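You operate a simulated robot arm through the tools that you are given. There is no shell and no other tool. Be economical: measure what you need, move in short steps, check, and stop when the job is done.

You are at the controls of a simulated two-armed robot. One attempt, no reset.

JOB
Pick up the white pen with one hand, pass it to the other hand and put it on the top of the small table.

It is judged by the outcome, as a careful person would: the job done as asked, and still so three seconds after it is handed in. It fails if anything else is knocked over, pushed out of place, dropped, spilled or broken.

ROBOT AND FRAMES
Two 7-joint arms with two-finger parallel grippers on one trunk, on a base that drives. Base frame: it is fixed to the floor where the robot stands at the start and does not move with it; the origin is under the middle of the robot, x ahead of it, y to its left, z up; the surface under the hand at the start is at about z = 73. Readings come in cm, degrees, newtons and seconds.
The left shoulder is at the start at [5, 16.8, 103.2], the right one opposite. With the tool pointing down near the work surface each hand reaches from about 20 to 66 cm from the robot's upright axis, wherever it stands, measured 20 degrees to its own side. Places, roughly: top of the small table [-150, -380, 70]. Payload 1.57 kg a hand.
Tool frame (each hand has its own): the origin (TCP) lies between the finger pads and is the grasp point; the fingertips stand 3 cm ahead of it; z points along the fingers, y is the line along which they close. Largest opening 8 cm; finger width 1.7, thickness 1.2; the body of the gripper, 4 by 8.2 cm, starts 8 cm behind the TCP.
Orientation is that of the tool frame in the base frame, as a unit quaternion [w, x, y, z]. With the fingers straight down and closing along the base's y, the tool's x points along the base's -x, its y along +y and its z along -z.

CONTROLS
- The arms move only by the tool move_arm. It takes "left_increments", "right_increments" or both (then of equal length, played together; a hand with none holds still); each is a list of rows, each a list of 6 numbers: the shift along the base's x, y, z in cm, then the turn, a rotation vector about the base's x, y, z in degrees. In form: [[x, y, z, ax, ay, az], ...]. A call has 1 to 12 rows; each row shifts and turns the commanded pose from where the row before left it. "left_jaw" and "right_jaw" are, for a hand that has rows, the gripper command, from -1 (fully open) to 1 (shut), values between in proportion, set as the call begins (left out, the last holds). A row lasts 0.2 s, in which the tool goes at most 5 cm and 8.6 degrees; a call with a longer step from one row to the next is refused whole, and so is a gripper value outside its range. A pose out of reach is approached as far as the arm can. The call stops where the force on the tool passes 40 N (or 10 N more than at its start, if that is more) or the arm is blocked; 0.2 s more then pass. The fingers move at their own pace (about 4.5 cm/s each) and stop on an object; they squeeze with about 25 N. The grip force told is the motor's: it shows also when the fingers shut on nothing. Time passes only in rows, and 0.2 s behind the last, so rows that do not move let the fingers close. The reply holds the time, the measured pose of the TCP, the force on the tool along the base axes, the opening and the grip force, in the units named above and with some noise, with the torque about the TCP (base axes, N m) and any sound that the robot's microphone picked up.
- Cameras (640 x 400 px; columns grow to the right, rows downward): "scene" is now at [11.99, -2.96, 123.29]; the picture's right is [-0.34, -0.94, 0.00], its down [-0.61, 0.22, -0.76] and it looks along [0.71, -0.26, -0.65] (base axes); focal length 292 px, centre (320, 200). "left" rides on the left gripper at [7.2, 0.7, -12.2] in its tool frame; the picture's right is [-0.09, 1.00, 0.00], its down [-0.84, -0.08, -0.54] and it looks along [-0.54, -0.05, 0.84] (tool axes); focal length 238 px, centre (320, 200). "right" rides on the right gripper at [7.2, -0.7, -12.2] in its tool frame; the picture's right is [0.09, 1.00, 0.00], its down [-0.84, 0.08, -0.54] and it looks along [-0.54, 0.05, 0.84] (tool axes); focal length 238 px, centre (320, 200).
- camera(camera): a new picture of that camera. No time passes.
- lift_body(by): slides the trunk up (or, below 0, down) by that many cm; the arms and the scene camera ride with it, the base frame stays. It gives what a move gives, with no picture.
- steer(legs): drives the robot by 1 to 6 legs, each [ahead, left, turn to the left] in cm, cm and degrees, along the robot's own axes; the way and the turn of a leg run together, so that a leg with both is an arc; at most 150 cm and 180 degrees a leg. The arms and the cameras ride along, it lands a little off, and it stops where it bumps. It gives what a move gives.
- turn_head(pan, tilt): turns the head with the scene camera to pan (to the left, within 80 degrees either way) and tilt (down, from -29 to 69), counted from straight ahead of the robot. It gives what a move gives.
- probe_pixels(camera, pixels): for up to 12 pixels [column, row] of the newest picture of that camera ("zoom" is the newest enlarged one), the place [x, y, z] in the base frame of the surface seen there, good to about 0.3 cm. No time passes.
- inspect(camera, box): a new picture of the part [left, top, right, bottom] of that camera's present view, enlarged. No time passes.
- job_done(): hands the job in; it is judged then, once.

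Work in short steps. Measure before you move; look again where a grasp or a placing could have gone wrong, and mend it. You have 80 turns and 70 pictures in all, those below and enlarged ones among them. Open the grippers and draw the arms clear of the work before you hand the job in, unless the task says otherwise; then end with one line.

The tools are called after "Request:" as a command line: name --argument value ..., lists and objects as JSON in quotes. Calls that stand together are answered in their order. move_arm: Moves the arms, as the interface text tells. Its arguments: {"type":"object","properties":{"left_increments":{"type":"array"},"left_jaw":{"type":"number"},"right_increments":{"type":"array"},"right_jaw":{"type":"number"}},"required":[]} The other tools are called the same way: lift_body (by) slides the trunk up or down; steer (legs) drives the base; turn_head (pan, tilt) turns the head that bears the scene camera; camera (camera) takes a picture; probe_pixels (camera, pixels) gives the place of the surface under pixels of a picture; inspect (camera, box) takes an enlarged picture of a part of a camera's view; job_done () hands the job in.

At the start:

```text
clock: 0.0
left_eef_pos: [40.6, 6.21, 103.61]
left_orientation: [0.0, -0.001, 1.0, 0.0]
left_wrist_force: [-0.8, -0.8, -0.2]
left_torque: [0.03, -0.02, 0.0]
left_finger_gap: 7.97
left_grasp_force: 0.0
right_eef_pos: [42.35, -40.9, 99.2]
right_orientation: [0.0, -0.001, 1.0, 0.0]
right_wrist_force: [-0.3, -0.2, -0.7]
right_torque: [0.01, 0.02, 0.02]
right_finger_gap: 7.99
right_grasp_force: 0.1
trunk travel left (down, up): [-20.0, 24.3]
robot x, y, heading: [0.16, -0.13, -0.1]
head pan, tilt: [-19.9, 40.6]
```

scene: 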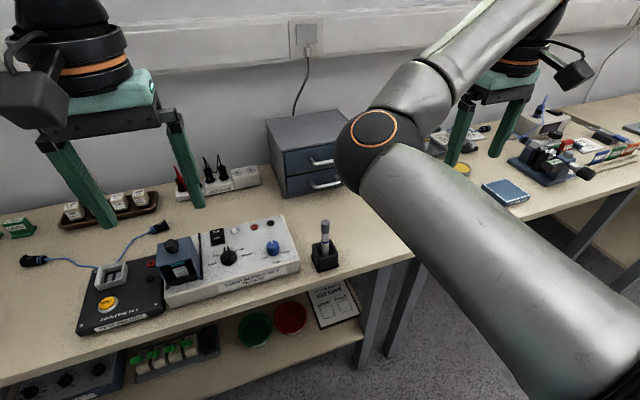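
right: 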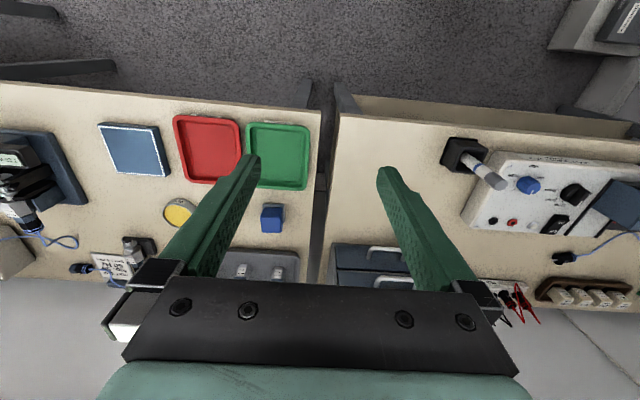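
left: 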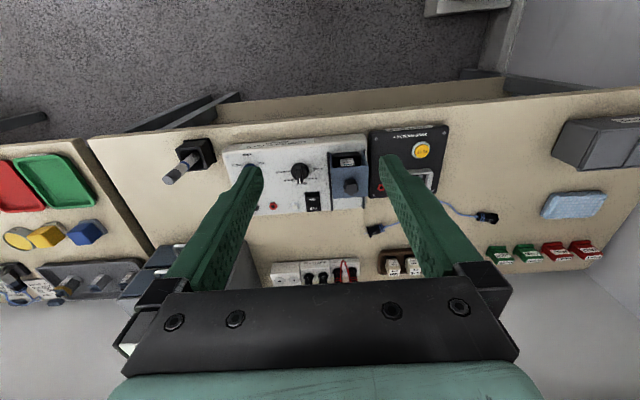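

The upright light object in the black block at scene (325,245) may be the white pen. I enlarge it and another part of the view.

Request:
inspect --camera "scene" --box '[260, 190, 400, 290]'

Request:
inspect --camera "left" --box '[140, 110, 300, 210]'

```text
4.00 times, centred on (330, 240) of scene
```

zoom: 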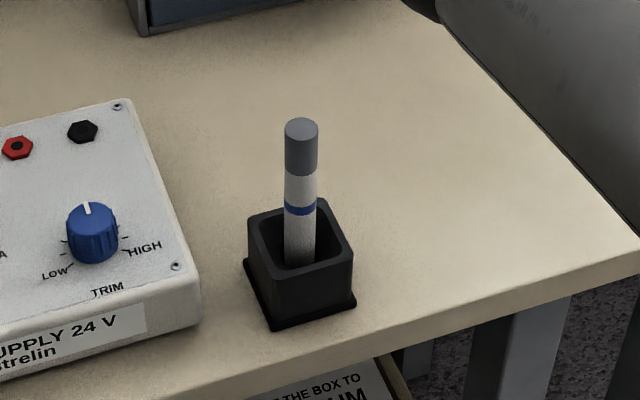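

```text
4.00 times, centred on (220, 160) of left
```

zoom: 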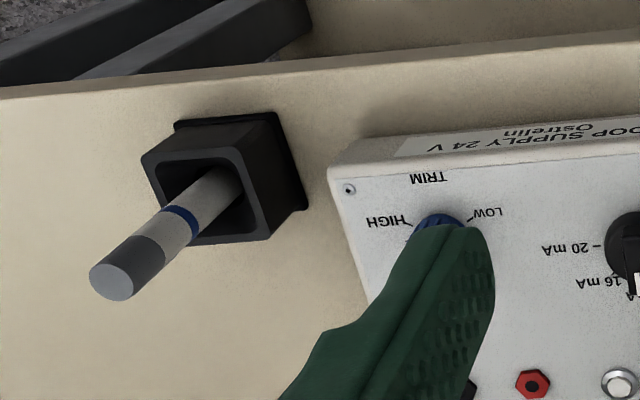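

This is a white pen with a grey cap standing in a holder. I take its places in the left camera and the surroundings in the scene.

Request:
probe_pixels --camera "zoom" --pixels '[[112, 285], [140, 258], [180, 219], [215, 190], [150, 160], [190, 240], [262, 235], [240, 155], [300, 205], [180, 125], [60, 350], [345, 185]]'

Request:
camera --camera "scene"

Request:
probe_pixels --camera "scene" --pixels '[[325, 221], [325, 228], [324, 238], [324, 250], [335, 243], [313, 248], [340, 267], [300, 270], [400, 250], [345, 180], [290, 240]]'

```text
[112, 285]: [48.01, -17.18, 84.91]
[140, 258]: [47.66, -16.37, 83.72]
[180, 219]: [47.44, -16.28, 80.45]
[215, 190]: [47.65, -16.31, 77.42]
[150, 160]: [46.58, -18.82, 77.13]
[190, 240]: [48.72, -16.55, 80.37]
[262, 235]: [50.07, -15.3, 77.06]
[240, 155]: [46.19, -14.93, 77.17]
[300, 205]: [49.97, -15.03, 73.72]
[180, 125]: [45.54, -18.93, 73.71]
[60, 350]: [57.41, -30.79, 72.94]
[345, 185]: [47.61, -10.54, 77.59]
```

```text
64 pictures are left
```

scene: 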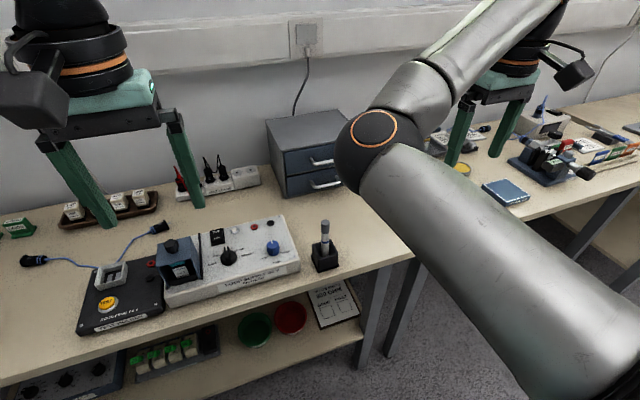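

```text
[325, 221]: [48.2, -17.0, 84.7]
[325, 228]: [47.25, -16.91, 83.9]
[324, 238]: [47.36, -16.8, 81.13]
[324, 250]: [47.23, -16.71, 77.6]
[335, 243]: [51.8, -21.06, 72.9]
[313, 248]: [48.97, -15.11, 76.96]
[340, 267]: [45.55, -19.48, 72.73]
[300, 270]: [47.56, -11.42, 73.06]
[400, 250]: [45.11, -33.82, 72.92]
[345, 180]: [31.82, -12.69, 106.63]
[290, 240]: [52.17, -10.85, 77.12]
```

Pen axis is at about (48.1, -17.0), top z 84.9, holder rim 77.1. The right hand will pick from above; I move it over the pen first.

Request:
move_arm --right_increments '[[1, 4, 0, 0, 0, 0], [1, 4, 0, 0, 0, 0], [1, 4, 0, 0, 0, 0], [1, 4, 0, 0, 0, 0], [1, 4, 0, 0, 0, 0], [0.6, 3.8, 0, 0, 0, 0], [0, 0, 0, 0, 0, 0]]' --right_jaw -0.3

Request:
camera --camera "right"

Request:
camera --camera "left"

```text
clock: 1.6
left_eef_pos: [40.61, 6.1, 103.54]
left_orientation: [0.0, -0.001, 1.0, 0.0]
left_wrist_force: [0.5, 0.6, 0.2]
left_torque: [-0.02, -0.01, 0.0]
left_finger_gap: 7.99
left_grasp_force: 0.2
right_eef_pos: [46.3, -35.34, 99.29]
right_orientation: [0.0, 0.0, 1.0, -0.001]
right_wrist_force: [-0.4, 0.6, -0.1]
right_torque: [-0.01, -0.02, 0.01]
right_finger_gap: 5.21
right_grasp_force: 0.0
right hand out of reach, approached as far as the arm can: row 2, 3, 4, 5, 6
trunk travel left (down, up): [-20.0, 24.3]
robot x, y, heading: [-0.01, 0.27, 0.2]
head pan, tilt: [-19.9, 40.6]
```

```text
63 pictures are left
```

right: 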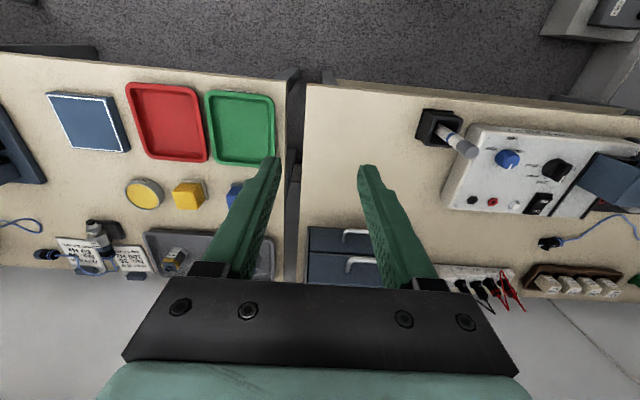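

```text
62 pictures are left
```

left: 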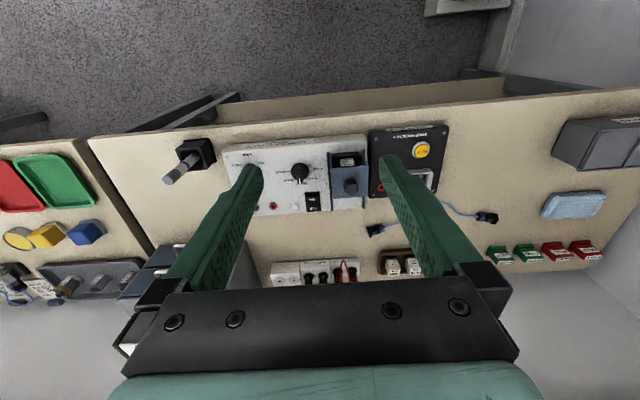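

The right hand fell short at this height. I raise the trunk so that the shoulders are higher relative to the work.

Request:
lift_body --by 12

Request:
move_arm --right_increments '[[0, 0, -3, 0, 0, 0], [0, 0, -3, 0, 0, 0], [0, 0, -3, 0, 0, 0], [0, 0, -3, 0, 0, 0], [0, 0, 0, 0, 0, 0]]'

```text
clock: 3.1
left_eef_pos: [40.61, 6.25, 115.68]
left_orientation: [0.0, -0.001, 1.0, 0.0]
left_wrist_force: [-0.2, -0.6, 0.5]
left_torque: [0.0, 0.01, 0.01]
left_finger_gap: 8.01
left_grasp_force: 0.1
right_eef_pos: [46.29, -35.19, 111.29]
right_orientation: [0.0, 0.0, 1.0, 0.0]
right_wrist_force: [-1.3, 0.3, -1.0]
right_torque: [-0.03, -0.02, -0.01]
right_finger_gap: 5.2
right_grasp_force: 0.0
trunk travel left (down, up): [-32.0, 12.3]
robot x, y, heading: [-0.16, 0.1, -0.2]
head pan, tilt: [-19.9, 40.6]
```

```text
clock: 4.3
left_eef_pos: [40.63, 6.17, 115.59]
left_orientation: [0.0, -0.001, 1.0, 0.0]
left_wrist_force: [0.3, 0.0, -0.1]
left_torque: [-0.02, 0.01, 0.01]
left_finger_gap: 8.0
left_grasp_force: 0.0
right_eef_pos: [46.27, -35.24, 99.34]
right_orientation: [0.001, 0.0, 1.0, 0.0]
right_wrist_force: [0.6, 0.7, 0.0]
right_torque: [0.0, -0.03, -0.02]
right_finger_gap: 5.19
right_grasp_force: 0.1
trunk travel left (down, up): [-32.0, 12.3]
robot x, y, heading: [-0.21, -0.29, 0.1]
head pan, tilt: [-19.9, 40.6]
```

The command starts from the measured pose. I move now towards above the pen.

Request:
move_arm --right_increments '[[0.3, 3.6, 0, 0, 0, 0], [0.3, 3.6, 0, 0, 0, 0], [0.4, 3.6, 0, 0, 0, 0], [0.4, 3.6, 0, 0, 0, 0], [0.4, 3.7, 0, 0, 0, 0], [0, 0, 0, 0, 0, 0]]'

Request:
camera --camera "right"

```text
clock: 5.7
left_eef_pos: [40.62, 6.16, 115.61]
left_orientation: [0.0, -0.001, 1.0, 0.0]
left_wrist_force: [0.1, 0.8, 0.1]
left_torque: [0.05, -0.01, -0.05]
left_finger_gap: 8.0
left_grasp_force: 0.1
right_eef_pos: [55.57, -23.46, 97.52]
right_orientation: [0.0, 0.0, 1.0, 0.0]
right_wrist_force: [-0.2, 0.1, -0.2]
right_torque: [0.0, 0.02, 0.01]
right_finger_gap: 5.2
right_grasp_force: 0.0
right hand out of reach, approached as far as the arm can: row 1, 2, 3, 4, 5
trunk travel left (down, up): [-32.0, 12.3]
robot x, y, heading: [0.23, -0.31, -0.1]
head pan, tilt: [-19.9, 40.6]
```

```text
61 pictures are left
```

right: 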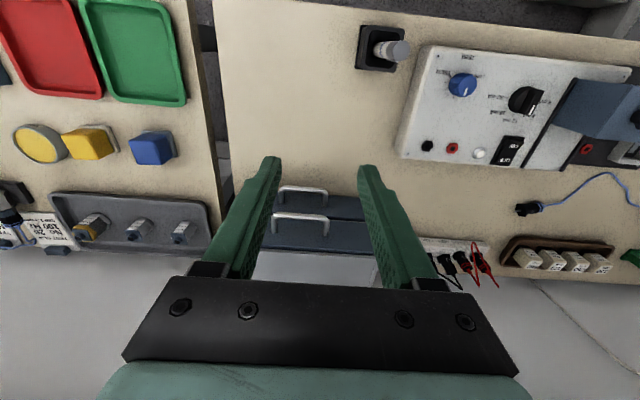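

The hand slid ahead to x=55.6, so the arm found a way along a different path. I try shifting from here to the pen.

Request:
move_arm --right_increments '[[0, 2, 0, 0, 0, 0], [0, 2, 0, 0, 0, 0], [0, 2.3, 0, 0, 0, 0], [-2, 0, 0, 0, 0, 0], [-2, 0, 0, 0, 0, 0], [-2, 0, 0, 0, 0, 0], [-1.4, 0, 0, 0, 0, 0], [0, 0, 0, 0, 0, 0]]'

Request:
turn_head --pan -20 --tilt 35

Request:
camera --camera "scene"

```text
clock: 7.5
left_eef_pos: [40.69, 6.27, 115.55]
left_orientation: [0.0, -0.001, 1.0, 0.0]
left_wrist_force: [-0.4, 1.2, -0.7]
left_torque: [0.01, -0.01, 0.03]
left_finger_gap: 8.01
left_grasp_force: 0.0
right_eef_pos: [56.0, -19.4, 94.66]
right_orientation: [0.0, 0.0, 1.0, 0.001]
right_wrist_force: [0.2, -1.0, 0.5]
right_torque: [0.02, -0.02, 0.0]
right_finger_gap: 5.23
right_grasp_force: 0.1
right hand out of reach, approached as far as the arm can: row 1, 2, 3, 4, 5, 6, 7
trunk travel left (down, up): [-32.0, 12.3]
robot x, y, heading: [0.12, 0.14, 0.2]
head pan, tilt: [-19.9, 40.6]
```

```text
clock: 8.2
left_eef_pos: [40.65, 6.07, 115.63]
left_orientation: [0.0, -0.001, 1.0, 0.0]
left_wrist_force: [0.0, 0.4, 0.0]
left_torque: [0.0, 0.01, 0.02]
left_finger_gap: 8.02
left_grasp_force: 0.1
right_eef_pos: [55.97, -19.58, 94.7]
right_orientation: [0.0, 0.001, 1.0, 0.0]
right_wrist_force: [-0.2, 0.2, 0.5]
right_torque: [-0.01, 0.02, 0.01]
right_finger_gap: 5.16
right_grasp_force: 0.0
trunk travel left (down, up): [-32.0, 12.3]
robot x, y, heading: [-0.35, 0.19, -0.1]
head pan, tilt: [-20.0, 35.0]
```

```text
60 pictures are left
```

scene: 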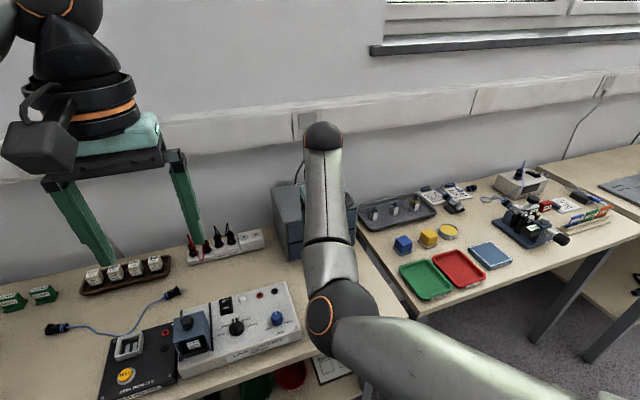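

The arm is folded in an awkward branch with the elbow inside. I lift the hand and draw it back towards the mirror of the left hand's start pose, to see whether that frees it.

Request:
move_arm --right_increments '[[0, -2, 3, 0, 0, 0], [0, -2, 3, 0, 0, 0], [0, -2, 3, 0, 0, 0], [-3, -2, 2, 0, 0, 0], [-3, -2, 2, 0, 0, 0], [-3, 0, 2, 0, 0, 0], [-3, 0, 0, 0, 0, 0], [-3, 0, 0, 0, 0, 0], [-3, 0, 0, 0, 0, 0], [-3, 0, 0, 0, 0, 0], [0, 0, 0, 0, 0, 0]]'

Request:
camera --camera "scene"

```text
clock: 10.6
left_eef_pos: [40.71, 6.18, 115.67]
left_orientation: [0.0, -0.001, 1.0, 0.0]
left_wrist_force: [0.0, 0.7, -0.3]
left_torque: [0.05, -0.01, -0.03]
left_finger_gap: 8.0
left_grasp_force: 0.1
right_eef_pos: [49.56, -32.83, 108.62]
right_orientation: [0.001, 0.001, 1.0, 0.0]
right_wrist_force: [0.2, 0.3, -0.1]
right_torque: [-0.01, -0.01, 0.02]
right_finger_gap: 5.21
right_grasp_force: 0.0
right hand out of reach, approached as far as the arm can: row 1, 4, 5, 6, 7, 8, 9, 10
trunk travel left (down, up): [-32.0, 12.3]
robot x, y, heading: [-0.1, 0.26, -0.0]
head pan, tilt: [-20.0, 35.0]
```

```text
59 pictures are left
```

scene: 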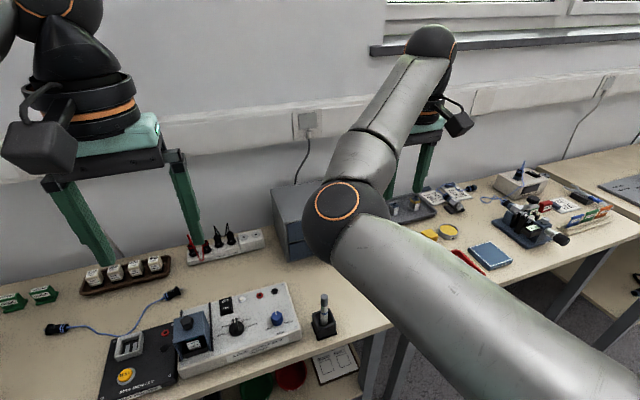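

Drawing back is blocked by some joint limit. I test whether turning the hand about the vertical frees it.

Request:
move_arm --right_increments '[[0, 0, 0, 0, 0, 8], [0, 0, 0, 0, 0, 8], [0, 0, 0, 0, 0, 8], [0, 0, 0, 0, 0, 8], [0, 0, 0, 0, 0, 8], [-2, 1, 0, 0, 0, 0], [-2, 1, 0, 0, 0, 0], [-2, 1, 0, 0, 0, 0], [0, 0, 0, 0, 0, 0]]'

```text
clock: 12.6
left_eef_pos: [40.62, 6.17, 115.47]
left_orientation: [0.0, -0.001, 1.0, 0.001]
left_wrist_force: [0.3, -1.0, -0.5]
left_torque: [0.0, -0.01, 0.01]
left_finger_gap: 7.99
left_grasp_force: 0.1
right_eef_pos: [49.61, -32.88, 108.76]
right_orientation: [0.0, -0.342, 0.94, 0.0]
right_wrist_force: [-0.1, 0.1, 0.2]
right_torque: [-0.03, 0.02, -0.03]
right_finger_gap: 5.22
right_grasp_force: 0.1
right hand out of reach, approached as far as the arm can: row 6, 7, 8
trunk travel left (down, up): [-32.0, 12.3]
robot x, y, heading: [-0.2, 0.46, -0.0]
head pan, tilt: [-20.0, 35.0]
```

Yaw turns fine but doesn't free it; it seems the right wrist cannot come nearer than about 50 cm to its shoulder. I test how the left hand gets into a forward-pointing posture, and turn the right hand back.

Request:
move_arm --left_increments '[[4, 0, 0, 0, 0, 0], [4, 0, 0, 0, 0, 0], [4, 0, 0, 0, 0, 0], [0, 0, 0, 0, -8, 0], [0, 0, 0, 0, -8, 0], [0, 0, 0, 0, -8, 0], [0, 0, 0, 0, -8, 0], [0, 0, 0, 0, -8, 0], [0, 0, 0, 0, -8, 0], [0, 0, 0, 0, -8, 0], [0, 0, 0, 0, -8, 0], [0, 0, 0, 0, -8, 0]]' --right_increments '[[0, 0, 0, 0, 0, -8], [0, 0, 0, 0, 0, -8], [0, 0, 0, 0, 0, -8], [0, 0, 0, 0, 0, -8], [0, 0, 0, 0, 0, -8], [0, 0, 0, 0, 0, 0], [0, 0, 0, 0, 0, 0], [0, 0, 0, 0, 0, 0], [0, 0, 0, 0, 0, 0], [0, 0, 0, 0, 0, 0], [0, 0, 0, 0, 0, 0], [0, 0, 0, 0, 0, 0]]'

Request:
turn_head --pan 5 --tilt 25

Request:
camera --camera "scene"

```text
clock: 15.2
left_eef_pos: [52.73, 6.23, 115.64]
left_orientation: [0.589, 0.0, 0.808, -0.002]
left_wrist_force: [-0.9, 0.3, -0.1]
left_torque: [-0.01, -0.01, -0.01]
left_finger_gap: 8.01
left_grasp_force: 0.0
right_eef_pos: [49.63, -32.67, 108.69]
right_orientation: [0.0, 0.0, 1.0, 0.001]
right_wrist_force: [0.3, -0.4, -0.4]
right_torque: [0.01, 0.02, 0.0]
right_finger_gap: 5.2
right_grasp_force: 0.0
trunk travel left (down, up): [-32.0, 12.3]
robot x, y, heading: [-0.09, -0.01, 0.1]
head pan, tilt: [-20.0, 35.0]
```

```text
clock: 16.1
left_eef_pos: [52.67, 6.13, 115.62]
left_orientation: [0.588, -0.001, 0.809, -0.001]
left_wrist_force: [-0.2, -0.3, 0.2]
left_torque: [0.0, -0.01, 0.0]
left_finger_gap: 8.0
left_grasp_force: 0.0
right_eef_pos: [49.56, -32.82, 108.63]
right_orientation: [0.0, 0.0, 1.0, 0.0]
right_wrist_force: [0.4, 0.5, -0.2]
right_torque: [-0.02, 0.01, 0.02]
right_finger_gap: 5.2
right_grasp_force: 0.1
trunk travel left (down, up): [-32.0, 12.3]
robot x, y, heading: [-0.21, 0.38, -0.3]
head pan, tilt: [5.0, 25.0]
```

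```text
58 pictures are left
```

scene: 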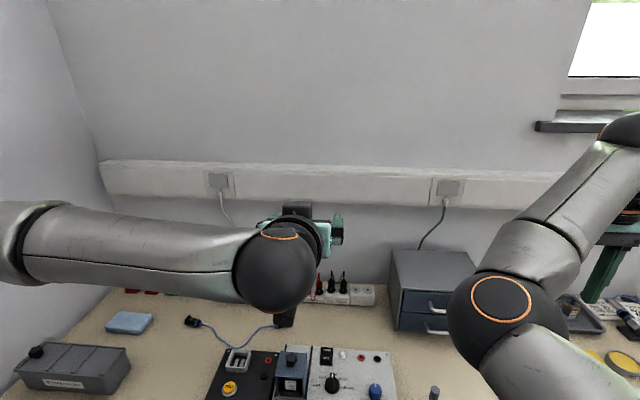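

The left arm works well with its elbow out. The right arm only needs the target further away, so I back the base off 12 cm to pick with the right hand.

Request:
steer --legs '[[-12, 0, 0]]'

Request:
move_arm --right_increments '[[4, 2, 0, 0, 0, 0], [4, 3, -2, 0, 0, 0], [3, 4, -3, 0, 0, 0], [0, 4, -3, 0, 0, 0], [0, 3, -2, 0, 0, 0], [0, 0, 0, 0, 0, 0]]'

Request:
camera --camera "right"

```text
clock: 17.3
left_eef_pos: [40.62, 6.09, 115.66]
left_orientation: [0.589, -0.001, 0.808, -0.001]
left_wrist_force: [0.5, 0.6, 0.2]
left_torque: [0.0, 0.01, 0.01]
left_finger_gap: 8.03
left_grasp_force: 0.0
right_eef_pos: [37.46, -32.77, 108.64]
right_orientation: [0.0, 0.001, 1.0, 0.0]
right_wrist_force: [-0.4, 0.6, 0.0]
right_torque: [0.0, -0.02, 0.02]
right_finger_gap: 5.19
right_grasp_force: 0.0
trunk travel left (down, up): [-32.0, 12.3]
robot x, y, heading: [-11.93, 0.24, 0.0]
head pan, tilt: [5.0, 25.0]
```

```text
refused: row 2 steps farther than a row can; nothing moved
```

```text
57 pictures are left
```

right: 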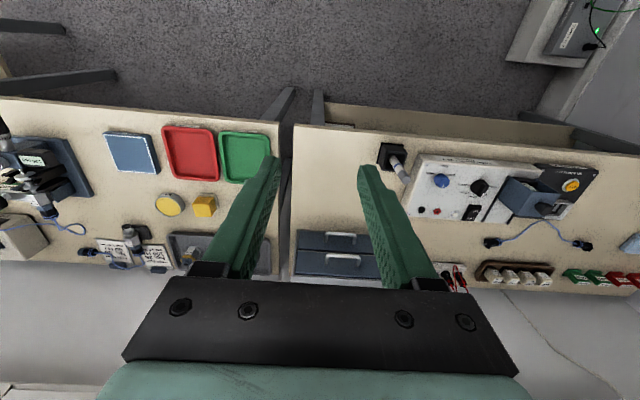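

One row was too long; I resend with smaller steps towards (48.1, -17, 98).

Request:
move_arm --right_increments '[[4, 0, 0, 0, 0, 0], [3.7, 2, -1, 0, 0, 0], [3, 3, -2, 0, 0, 0], [0, 4, -2, 0, 0, 0], [0, 3.5, -2.5, 0, 0, 0], [0, 3.2, -3, 0, 0, 0], [0, 0, 0, 0, 0, 0]]'

Request:
camera --camera "right"

```text
clock: 18.9
left_eef_pos: [40.55, 6.21, 115.57]
left_orientation: [0.588, -0.001, 0.809, -0.001]
left_wrist_force: [0.5, 0.7, 0.6]
left_torque: [-0.01, -0.01, -0.04]
left_finger_gap: 7.99
left_grasp_force: 0.0
right_eef_pos: [48.18, -16.93, 98.13]
right_orientation: [0.0, -0.001, 1.0, 0.0]
right_wrist_force: [0.2, 0.4, 0.3]
right_torque: [-0.02, 0.03, 0.02]
right_finger_gap: 5.22
right_grasp_force: 0.0
trunk travel left (down, up): [-32.0, 12.3]
robot x, y, heading: [-12.33, 0.16, -0.0]
head pan, tilt: [5.0, 25.0]
```

```text
56 pictures are left
```

right: 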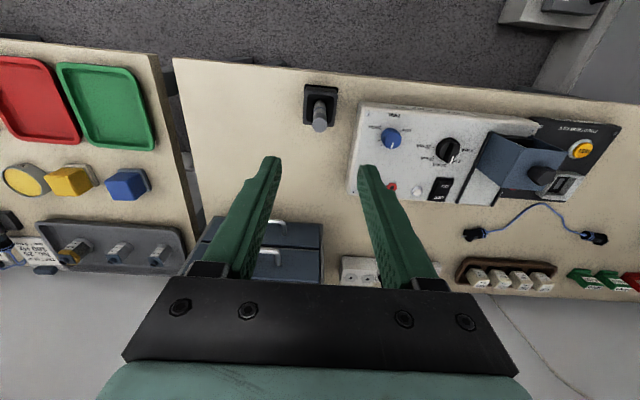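

The hand is above the pen (seen at (319,115)). I probe the pen from here to centre it.

Request:
inspect --camera "right" --box '[280, 75, 360, 135]'

Request:
probe_pixels --camera "zoom" --pixels '[[320, 400], [320, 330], [320, 280], [320, 240], [280, 370], [350, 370]]'

```text
6.67 times, centred on (320, 105) of right
```

zoom: 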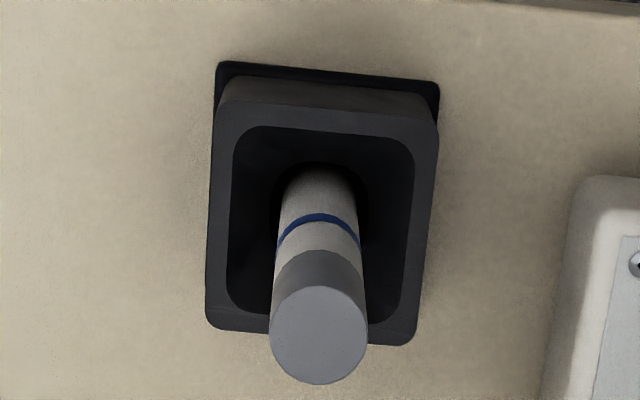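

```text
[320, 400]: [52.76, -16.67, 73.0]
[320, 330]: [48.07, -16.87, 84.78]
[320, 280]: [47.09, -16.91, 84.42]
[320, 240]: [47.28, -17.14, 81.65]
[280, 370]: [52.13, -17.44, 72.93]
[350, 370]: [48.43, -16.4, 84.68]
```

Pen top centre is (48.05, -16.95, 84.8), well between the fingers. I descend to TCP z about 82.8.

Request:
move_arm --right_increments '[[0, 0, -3, 0, 0, 0], [0, 0, -3, 0, 0, 0], [0, 0, -3, 0, 0, 0], [0, 0, -2.3, 0, 0, 0], [0, 0, -2, 0, 0, 0], [0, 0, -2, 0, 0, 0], [0, 0, 0, 0, 0, 0]]'

Request:
camera --camera "right"

```text
clock: 20.5
left_eef_pos: [40.44, 6.11, 115.5]
left_orientation: [0.588, -0.001, 0.809, 0.0]
left_wrist_force: [-0.6, 0.1, 0.3]
left_torque: [0.0, -0.01, -0.01]
left_finger_gap: 7.99
left_grasp_force: 0.0
right_eef_pos: [48.2, -17.09, 82.85]
right_orientation: [-0.001, 0.0, 1.0, 0.0]
right_wrist_force: [0.9, 0.4, 0.6]
right_torque: [0.02, 0.02, -0.02]
right_finger_gap: 5.19
right_grasp_force: 0.0
trunk travel left (down, up): [-32.0, 12.3]
robot x, y, heading: [-12.19, 0.08, -0.1]
head pan, tilt: [5.0, 25.0]
```

```text
54 pictures are left
```

right: 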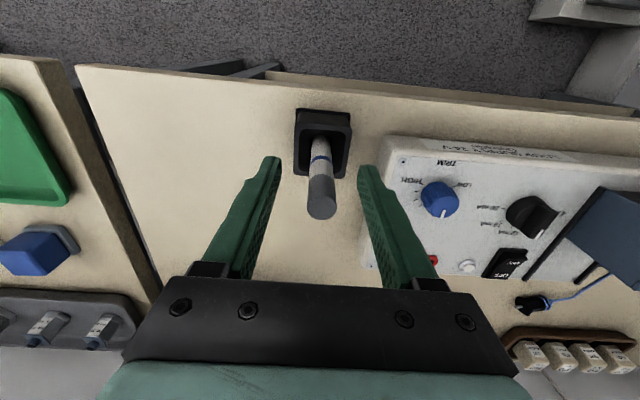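

The pen top (321,207) sits midway between the fingers. I close the right jaw.

Request:
move_arm --right_increments '[[0, 0, 0, 0, 0, 0], [0, 0, 0, 0, 0, 0], [0, 0, 0, 0, 0, 0], [0, 0, 0, 0, 0, 0], [0, 0, 0, 0, 0, 0]]' --right_jaw 1

Request:
move_arm --right_increments '[[0, 0, 1.5, 0, 0, 0], [0, 0, 2, 0, 0, 0], [0, 0, 2, 0, 0, 0], [0, 0, 3, 0, 0, 0], [0, 0, 3, 0, 0, 0], [0, 0, 3, 0, 0, 0], [0, 0, 0, 0, 0, 0]]'

Request:
camera --camera "right"

```text
clock: 21.7
left_eef_pos: [40.49, 6.11, 115.62]
left_orientation: [0.587, -0.001, 0.809, -0.001]
left_wrist_force: [-0.6, -0.8, 0.8]
left_torque: [-0.01, -0.01, 0.02]
left_finger_gap: 7.99
left_grasp_force: 0.1
right_eef_pos: [48.19, -17.15, 82.88]
right_orientation: [0.0, 0.0, 1.0, 0.0]
right_wrist_force: [0.3, -0.2, 1.1]
right_torque: [0.19, 0.03, 0.0]
right_finger_gap: 1.46
right_grasp_force: 25.0
trunk travel left (down, up): [-32.0, 12.3]
robot x, y, heading: [-12.01, 0.1, -0.1]
head pan, tilt: [5.0, 25.0]
```

```text
clock: 23.3
left_eef_pos: [40.6, 6.18, 115.5]
left_orientation: [0.588, 0.0, 0.809, -0.002]
left_wrist_force: [-1.3, 0.4, -0.7]
left_torque: [0.0, 0.01, 0.03]
left_finger_gap: 8.0
left_grasp_force: 0.0
right_eef_pos: [48.15, -17.06, 97.4]
right_orientation: [0.0, -0.001, 1.0, 0.0]
right_wrist_force: [-0.3, 0.7, 0.8]
right_torque: [0.0, -0.01, -0.05]
right_finger_gap: 1.4
right_grasp_force: 24.8
trunk travel left (down, up): [-32.0, 12.3]
robot x, y, heading: [-12.07, -0.06, -0.1]
head pan, tilt: [5.0, 25.0]
```

```text
53 pictures are left
```

right: 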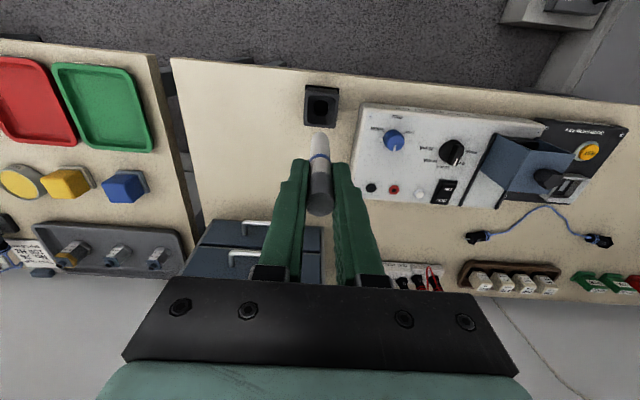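

Pen is held and clear of the holder. I now pitch the left hand level and turn it 60° to the right, at a safe distance, and check the view.

Request:
move_arm --left_increments '[[0, 2, 0, 0, -8, 0], [0, 2, 0, 0, -8, 0], [0, 0, 0, 0, -2, 0], [0, 0, -2, 0, 0, -8], [0, 0, -2, 0, 0, -8], [0, 0, -2, 0, 0, -8], [0, 0, -2, 0, 0, -8], [0, 0, -2, 0, 0, -8], [0, 0, -2, 0, 0, -8], [0, 0, -2, 0, 0, -8], [0, 0, -2, 0, 0, -4], [0, 0, 0, 0, 0, 0]]'

Request:
turn_head --pan -10 --tilt 35

Request:
camera --camera "scene"

Request:
camera --camera "left"

```text
clock: 25.9
left_eef_pos: [35.84, -5.6, 110.69]
left_orientation: [0.691, 0.147, 0.691, -0.156]
left_wrist_force: [0.6, 0.0, 0.4]
left_torque: [0.01, 0.0, 0.04]
left_finger_gap: 7.99
left_grasp_force: 0.0
left hand out of reach, approached as far as the arm can: row 4, 5, 6, 7, 8, 9, 10, 11
right_eef_pos: [48.18, -17.09, 97.4]
right_orientation: [-0.001, 0.0, 1.0, -0.001]
right_wrist_force: [-0.4, -0.5, 0.4]
right_torque: [0.07, 0.0, 0.01]
right_finger_gap: 1.42
right_grasp_force: 25.3
trunk travel left (down, up): [-32.0, 12.3]
robot x, y, heading: [-12.34, -0.14, -0.1]
head pan, tilt: [5.0, 25.0]
```

```text
clock: 26.7
left_eef_pos: [35.88, -5.61, 110.49]
left_orientation: [0.69, 0.147, 0.692, -0.155]
left_wrist_force: [0.0, -0.2, 0.5]
left_torque: [0.0, -0.02, 0.0]
left_finger_gap: 8.0
left_grasp_force: 0.1
right_eef_pos: [48.26, -17.03, 97.29]
right_orientation: [0.0, 0.001, 1.0, 0.0]
right_wrist_force: [0.2, 0.4, -0.5]
right_torque: [0.0, 0.02, -0.02]
right_finger_gap: 1.44
right_grasp_force: 25.2
trunk travel left (down, up): [-32.0, 12.3]
robot x, y, heading: [-12.41, -0.36, 0.1]
head pan, tilt: [-10.0, 35.0]
```

```text
52 pictures are left
```

scene: 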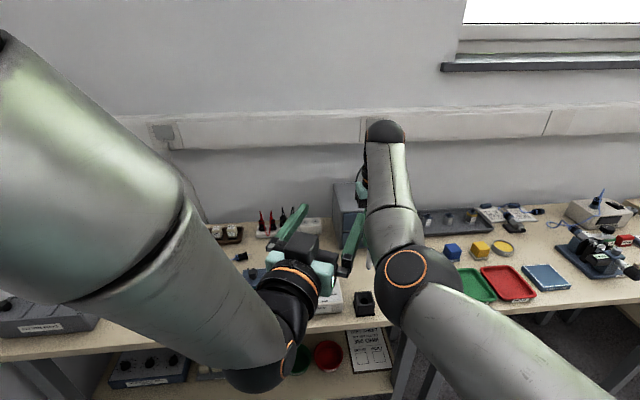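

```text
51 pictures are left
```

left: 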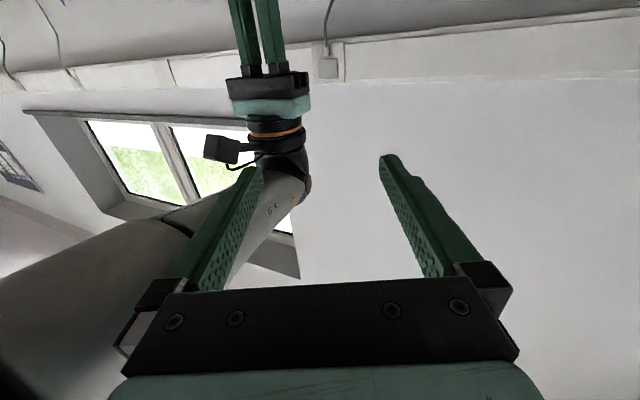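

The left hand stopped at yaw about -25°, at (35.9,-5.6,110.5). I probe the right arm's surface to know the clearance before moving.

Request:
probe_pixels --camera "scene" --pixels '[[405, 265], [380, 280], [395, 215], [385, 130], [375, 180], [368, 210], [348, 240], [280, 240], [315, 275], [365, 175]]'

```text
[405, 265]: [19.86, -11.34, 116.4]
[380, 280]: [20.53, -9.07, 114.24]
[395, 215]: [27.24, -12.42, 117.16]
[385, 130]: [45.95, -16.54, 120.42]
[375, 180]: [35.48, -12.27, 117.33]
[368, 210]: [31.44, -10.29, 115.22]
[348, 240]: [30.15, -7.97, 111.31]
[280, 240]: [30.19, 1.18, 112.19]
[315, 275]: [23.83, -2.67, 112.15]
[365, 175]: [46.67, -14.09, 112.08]
```

The left gripper is within a few cm of the right forearm (y≈-9, z≈113). I move it left and then down to z≈92, below the right forearm.

Request:
move_arm --left_increments '[[0, 4, 0, 0, 0, 0], [0, 4, 0, 0, 0, 0], [0, 2, -2, 0, 0, 0], [0, 0, -4, 0, 0, 0], [0, 0, -4, 0, 0, 0], [0, 0, -4, 0, 0, 0], [0, 0, -4, 0, 0, 0], [0, 0, 0, 0, 0, 0]]'

Request:
camera --camera "scene"

```text
clock: 28.5
left_eef_pos: [30.05, -1.9, 102.16]
left_orientation: [0.687, 0.127, 0.702, -0.136]
left_wrist_force: [0.5, -0.6, 0.2]
left_torque: [0.0, 0.01, 0.0]
left_finger_gap: 7.98
left_grasp_force: 0.1
left hand out of reach, approached as far as the arm can: row 1, 2, 3, 4, 5, 6, 7
right_eef_pos: [48.16, -17.16, 97.33]
right_orientation: [0.0, 0.0, 1.0, 0.001]
right_wrist_force: [0.2, 0.0, 0.2]
right_torque: [-0.03, 0.0, -0.04]
right_finger_gap: 1.43
right_grasp_force: 25.4
trunk travel left (down, up): [-32.0, 12.3]
robot x, y, heading: [-12.23, 0.09, -0.1]
head pan, tilt: [-10.0, 35.0]
```

```text
50 pictures are left
```

scene: 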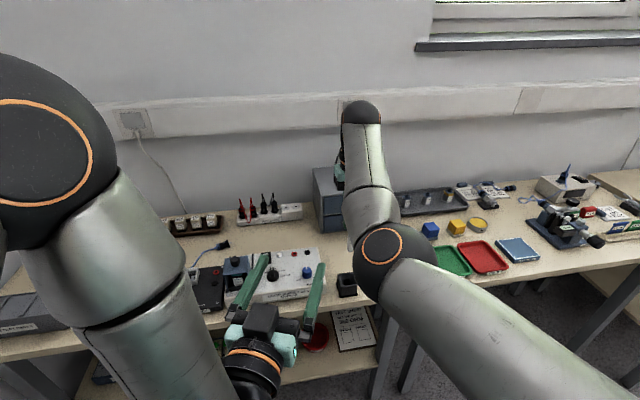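

The left wrist is too close to its shoulder here; further ahead it should be freer. I go forward and down to about (40,-2,92).

Request:
move_arm --left_increments '[[3, 0, 0, 0, 0, 0], [3, 0, -1, 0, 0, 0], [2, 0, -2, 0, 0, 0], [2, 0, -2, 0, 0, 0], [0, 0, -2.5, 0, 0, 0], [0, 0, -2.5, 0, 0, 0], [0, 0, 0, 0, 0, 0]]'

Request:
camera --camera "scene"

Request:
camera --camera "left"

```text
clock: 30.1
left_eef_pos: [35.42, -6.73, 100.21]
left_orientation: [0.682, 0.124, 0.709, -0.127]
left_wrist_force: [-1.0, -0.4, 0.3]
left_torque: [0.0, 0.0, -0.02]
left_finger_gap: 8.03
left_grasp_force: 0.1
left hand out of reach, approached as far as the arm can: row 1, 2, 3, 4, 5, 6
right_eef_pos: [48.3, -17.05, 97.33]
right_orientation: [0.0, 0.0, 1.0, -0.001]
right_wrist_force: [0.0, -0.6, -0.4]
right_torque: [0.03, -0.01, 0.0]
right_finger_gap: 1.45
right_grasp_force: 25.2
trunk travel left (down, up): [-32.0, 12.3]
robot x, y, heading: [-11.96, 0.14, 0.3]
head pan, tilt: [-10.0, 35.0]
```

```text
49 pictures are left
```

scene: 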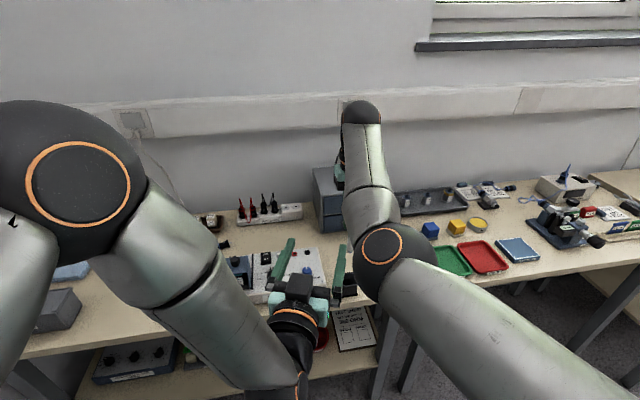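

```text
48 pictures are left
```

left: 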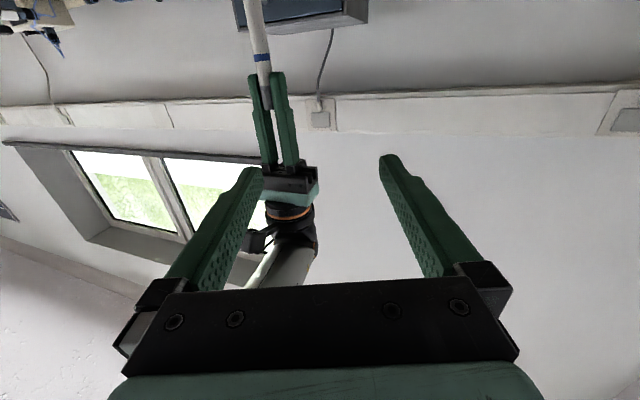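

Left limits come from holding it level while low. New plan: the right hand tilts to point left so the pen lies level along y, and the left takes its free end from above. First I move the right arm out to the right to make room.

Request:
move_arm --right_increments '[[0, -3, 1, 0, 0, 0], [0, -3, 1, 0, 0, 0], [0, -3, 1, 0, 0, 0], [0, -3, 1, 0, 0, 0], [0, -3, 1, 0, 0, 0], [0, -3, 1, 0, 0, 0], [0, 0, 0, 0, 0, 0]]'

Request:
camera --camera "scene"

```text
clock: 31.7
left_eef_pos: [35.5, -6.73, 100.3]
left_orientation: [0.683, 0.124, 0.709, -0.128]
left_wrist_force: [0.1, 0.3, 0.4]
left_torque: [-0.02, -0.01, 0.01]
left_finger_gap: 8.01
left_grasp_force: 0.2
right_eef_pos: [48.06, -35.03, 103.32]
right_orientation: [-0.001, 0.0, 1.0, 0.0]
right_wrist_force: [-0.9, -0.5, -0.6]
right_torque: [-0.03, -0.01, -0.01]
right_finger_gap: 1.31
right_grasp_force: 25.3
trunk travel left (down, up): [-32.0, 12.3]
robot x, y, heading: [-12.36, -0.01, -0.2]
head pan, tilt: [-10.0, 35.0]
```

```text
47 pictures are left
```

scene: 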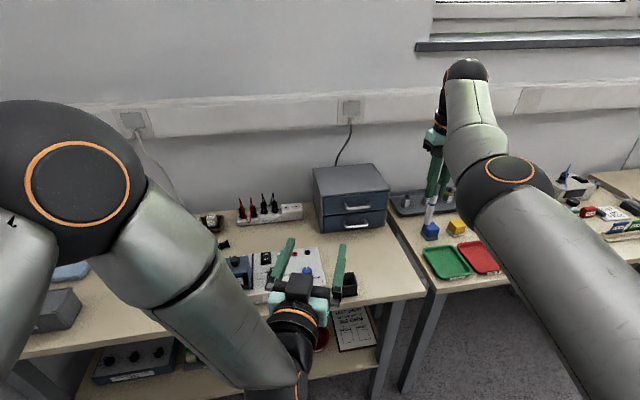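

Space is clear now. I level the left hand's yaw and pitch it back down, while the right hand tilts to point left.

Request:
move_arm --left_increments '[[0, 1, 1, 0, 0, 7], [0, 1, 1, 0, 0, 7], [0, 1, 1, 0, 0, 7.2], [0, 1, 2, 0, 8, 0], [0, 1, 2, 0, 8, 0], [0, 1, 2, 0, 8, 0], [0, 1, 2, 0, 8, 0], [0, 1, 2, 0, 8, 0], [0, 1, 2, 0, 8, 0], [0, 1, 2, 0, 8, 0], [0, 1, 2, 0, 8, 0], [0, 1, 0, 0, 8, 0]]' --right_increments '[[0, 0, 1, 8, 0, 0], [0, 0, 1, 8, 0, 0], [0, 0, 1, 8, 0, 0], [0, 0, 0, 8, 0, 0], [0, 0, 0, 8, 0, 0], [0, 0, 0, 8, 0, 0], [0, 0, 0, 8, 0, 0], [0, 0, 0, 8, 0, 0], [0, 0, 0, 8, 0, 0], [0, 0, 0, 8, 0, 0], [0, 0, 0, 8, 0, 0], [0, 0, 0, 2, 0, 0]]'

Request:
camera --camera "scene"

```text
clock: 34.3
left_eef_pos: [35.27, 5.42, 119.38]
left_orientation: [0.147, -0.005, 0.989, -0.008]
left_wrist_force: [-0.9, -0.8, -0.7]
left_torque: [0.02, 0.0, -0.03]
left_finger_gap: 8.0
left_grasp_force: 0.0
right_eef_pos: [43.69, -27.65, 104.48]
right_orientation: [0.009, 0.009, 0.786, 0.619]
right_wrist_force: [-0.7, 0.5, 0.0]
right_torque: [0.01, 0.03, 0.03]
right_finger_gap: 1.45
right_grasp_force: 24.9
right hand out of reach, approached as far as the arm can: row 2, 3, 4, 5, 6, 7, 8, 9, 10, 11, 12
trunk travel left (down, up): [-32.0, 12.3]
robot x, y, heading: [-12.03, 0.11, -0.0]
head pan, tilt: [-10.0, 35.0]
```

```text
46 pictures are left
```

scene: 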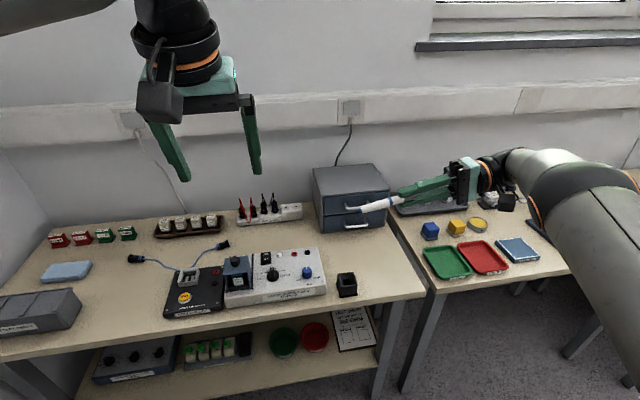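

The pen now points left, about 14° below level, and the right elbow has moved outward. I finish the tilt and move the right hand 10 cm left; the left hand pitches straight down and turns 90°.

Request:
move_arm --right_increments '[[1, 2, 0, 0, 0, 0], [1, 2, 0, 0, 0, 0], [1, 2, 0, 0, 0, 0], [1, 2, 0, 0, 0, 0], [0, 2, 0, 0, 0, 0], [0, 0, 0, 4, 0, 0], [0, 0, 0, 5, 0, 0], [0, 0, 0, 4.6, 0, 0], [0, 0, 0, 0, 0, 0]]' --left_increments '[[0, 1, 0, 0, 8, 0], [0, 1, 0, 0, 8, 0], [0, 1, 0, 0, 0.9, 0], [0, 0, 0, 0, 0, -8], [0, 0, 0, 0, 0, -8], [0, 0, 0, 0, 0, -8], [0, 0, 0, 0, 0, -8], [0, 0, 0, 0, 0, -8], [0, 0, 0, 0, 0, 0]]'

Request:
camera --camera "scene"

```text
clock: 36.3
left_eef_pos: [35.44, 8.37, 119.27]
left_orientation: [-0.001, 0.338, 0.941, -0.007]
left_wrist_force: [-0.4, -0.7, 0.6]
left_torque: [-0.02, -0.02, 0.0]
left_finger_gap: 8.03
left_grasp_force: 0.1
right_eef_pos: [47.7, -17.62, 104.49]
right_orientation: [0.008, 0.01, 0.707, 0.707]
right_wrist_force: [0.2, 0.6, -0.6]
right_torque: [-0.02, 0.02, -0.01]
right_finger_gap: 1.44
right_grasp_force: 25.7
trunk travel left (down, up): [-32.0, 12.3]
robot x, y, heading: [-12.39, 0.09, 0.2]
head pan, tilt: [-10.0, 35.0]
```

```text
45 pictures are left
```

scene: 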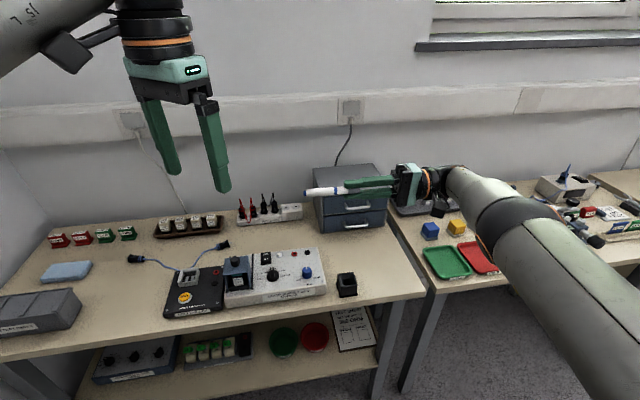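

Right is exactly level at (47.7,-17.6,104.5). I continue the left yaw to -90° and measure the pen.

Request:
move_arm --left_increments '[[0, 0, 0, 0, 0, -8], [0, 0, 0, 0, 0, -8], [0, 0, 0, 0, 0, -8], [0, 0, 0, 0, 0, -8], [0, 0, 0, 0, 0, -8], [0, 0, 0, 0, 0, -8], [0, 0, 0, 0, 0, -2], [0, 0, 0, 0, 0, 0]]'

Request:
inspect --camera "scene" --box '[290, 155, 410, 230]'

Request:
probe_pixels --camera "zoom" --pixels '[[85, 205], [100, 200], [150, 188], [200, 180], [260, 172], [300, 170]]'

```text
clock: 38.1
left_eef_pos: [19.59, 4.17, 113.93]
left_orientation: [-0.005, 0.703, 0.711, -0.005]
left_wrist_force: [0.1, 0.6, -0.2]
left_torque: [0.01, 0.06, 0.01]
left_finger_gap: 8.01
left_grasp_force: 0.1
left hand out of reach, approached as far as the arm can: row 2, 3, 4, 5, 6, 7
right_eef_pos: [47.61, -17.61, 104.54]
right_orientation: [0.009, 0.01, 0.707, 0.707]
right_wrist_force: [-0.2, -0.5, -0.1]
right_torque: [0.01, 0.0, 0.0]
right_finger_gap: 1.43
right_grasp_force: 24.9
trunk travel left (down, up): [-32.0, 12.3]
robot x, y, heading: [-12.18, -0.03, -0.1]
head pan, tilt: [-10.0, 35.0]
```

```text
5.33 times, centred on (350, 192) of scene
```

zoom: 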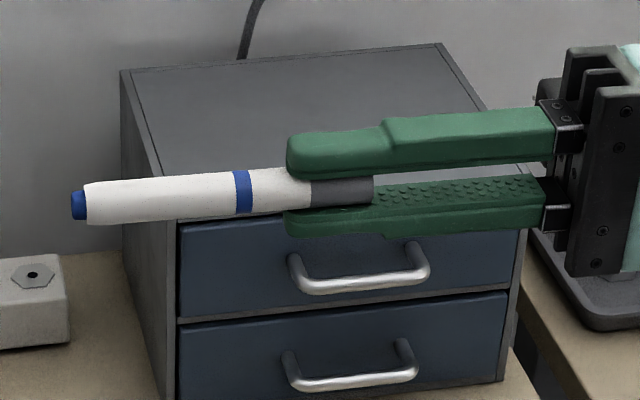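

```text
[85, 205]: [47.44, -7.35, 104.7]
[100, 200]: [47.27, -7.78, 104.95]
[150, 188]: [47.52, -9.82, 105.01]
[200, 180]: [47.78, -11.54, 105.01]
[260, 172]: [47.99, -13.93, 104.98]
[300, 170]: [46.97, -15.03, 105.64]
```

Pen free part spans y from -7 to -14.5 at z≈104.5. I bring the left hand forward above the free end.

Request:
move_arm --left_increments '[[4, 0, 1, 0, 0, 0], [4, 0, 1, 0, 0, 0], [4, 0, 1, 0, 0, 0], [4, 0, 1, 0, 0, 0], [4, -2, 1, 0, 0, 0], [4, -2, 1, 0, 0, 0], [2, -2, 0, 0, 0, 0], [2, -2, 0, 0, 0, 0], [0, -2, 0, 0, 0, 0], [0, 0, 0, 0, 0, 0]]'

Request:
camera --camera "scene"

```text
clock: 40.3
left_eef_pos: [20.03, -7.74, 113.15]
left_orientation: [-0.004, 0.702, 0.712, -0.005]
left_wrist_force: [0.3, 0.7, 0.3]
left_torque: [-0.02, 0.01, -0.02]
left_finger_gap: 8.0
left_grasp_force: 0.0
left hand out of reach, approached as far as the arm can: row 1, 2, 3, 4, 5, 6, 7, 8, 9
right_eef_pos: [47.62, -17.57, 104.5]
right_orientation: [0.008, 0.01, 0.707, 0.707]
right_wrist_force: [0.6, 0.4, -0.3]
right_torque: [0.0, -0.02, -0.02]
right_finger_gap: 1.43
right_grasp_force: 24.7
trunk travel left (down, up): [-32.0, 12.3]
robot x, y, heading: [-11.86, 0.08, -0.2]
head pan, tilt: [-10.0, 35.0]
```

```text
43 pictures are left
```

scene: 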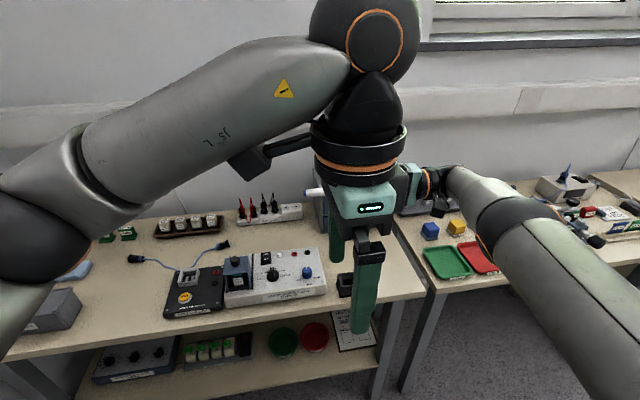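

Yaw -90 is near a wrist limit for the left arm. I unwind the yaw while going forward-left, then try yaw the other way (+).

Request:
move_arm --left_increments '[[0, 3, 1, 0, 0, 8], [0, 3, 1, 0, 0, 8], [0, 3, 1, 0, 0, 8], [2, 3, 1, 0, 0, 8], [3, 3, 1, 0, 0, 8], [3, 2, 1, 0, 0, 8], [3, 0, 0, 0, 0, 8], [3, 0, 0, 0, 0, 8], [2, 0, 0, 0, 0, 8], [2, 0, 0, 0, 0, 8], [0, 0, 0, 0, 0, 8], [0, 0, 0, 0, 0, 2]]'

Request:
move_arm --left_increments '[[0, 0, 0, 0, 0, 8], [0, 0, 0, 0, 0, 8], [0, 0, 0, 0, 0, 8], [0, 0, 0, 0, 0, 8], [0, 0, 0, 0, 0, 8], [0, 0, 0, 0, 0, 8], [0, 0, 0, 0, 0, 8], [0, 0, 0, 0, 0, 8], [0, 0, 0, 0, 0, 8], [0, 0, 0, 0, 0, 8], [0, 0, 0, 0, 0, 8], [0, 0, 0, 0, 0, 2]]'

Request:
camera --camera "scene"

```text
clock: 42.9
left_eef_pos: [38.18, 9.1, 119.1]
left_orientation: [0.0, -0.007, 1.0, -0.006]
left_wrist_force: [0.1, 0.4, 0.4]
left_torque: [-0.01, 0.0, 0.03]
left_finger_gap: 8.01
left_grasp_force: 0.2
right_eef_pos: [47.62, -17.48, 104.34]
right_orientation: [0.009, 0.01, 0.707, 0.707]
right_wrist_force: [0.3, 0.9, -0.2]
right_torque: [-0.02, 0.01, -0.03]
right_finger_gap: 1.44
right_grasp_force: 25.4
trunk travel left (down, up): [-32.0, 12.3]
robot x, y, heading: [-12.15, -0.03, -0.1]
head pan, tilt: [-10.0, 35.0]
```

```text
clock: 45.5
left_eef_pos: [38.09, 9.12, 119.01]
left_orientation: [-0.005, 0.712, -0.702, 0.006]
left_wrist_force: [-0.6, 0.4, -0.2]
left_torque: [-0.01, -0.01, 0.0]
left_finger_gap: 8.01
left_grasp_force: 0.1
right_eef_pos: [47.73, -17.53, 104.38]
right_orientation: [0.009, 0.01, 0.708, 0.707]
right_wrist_force: [-0.4, 0.8, -0.4]
right_torque: [0.01, -0.02, -0.03]
right_finger_gap: 1.46
right_grasp_force: 25.4
trunk travel left (down, up): [-32.0, 12.3]
robot x, y, heading: [-12.06, 0.07, -0.2]
head pan, tilt: [-10.0, 35.0]
```

```text
42 pictures are left
```

scene: 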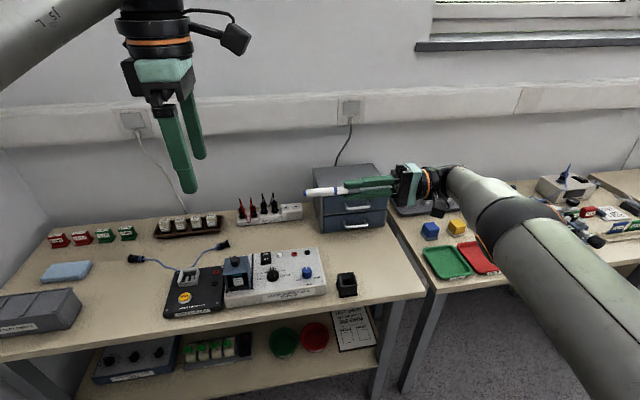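

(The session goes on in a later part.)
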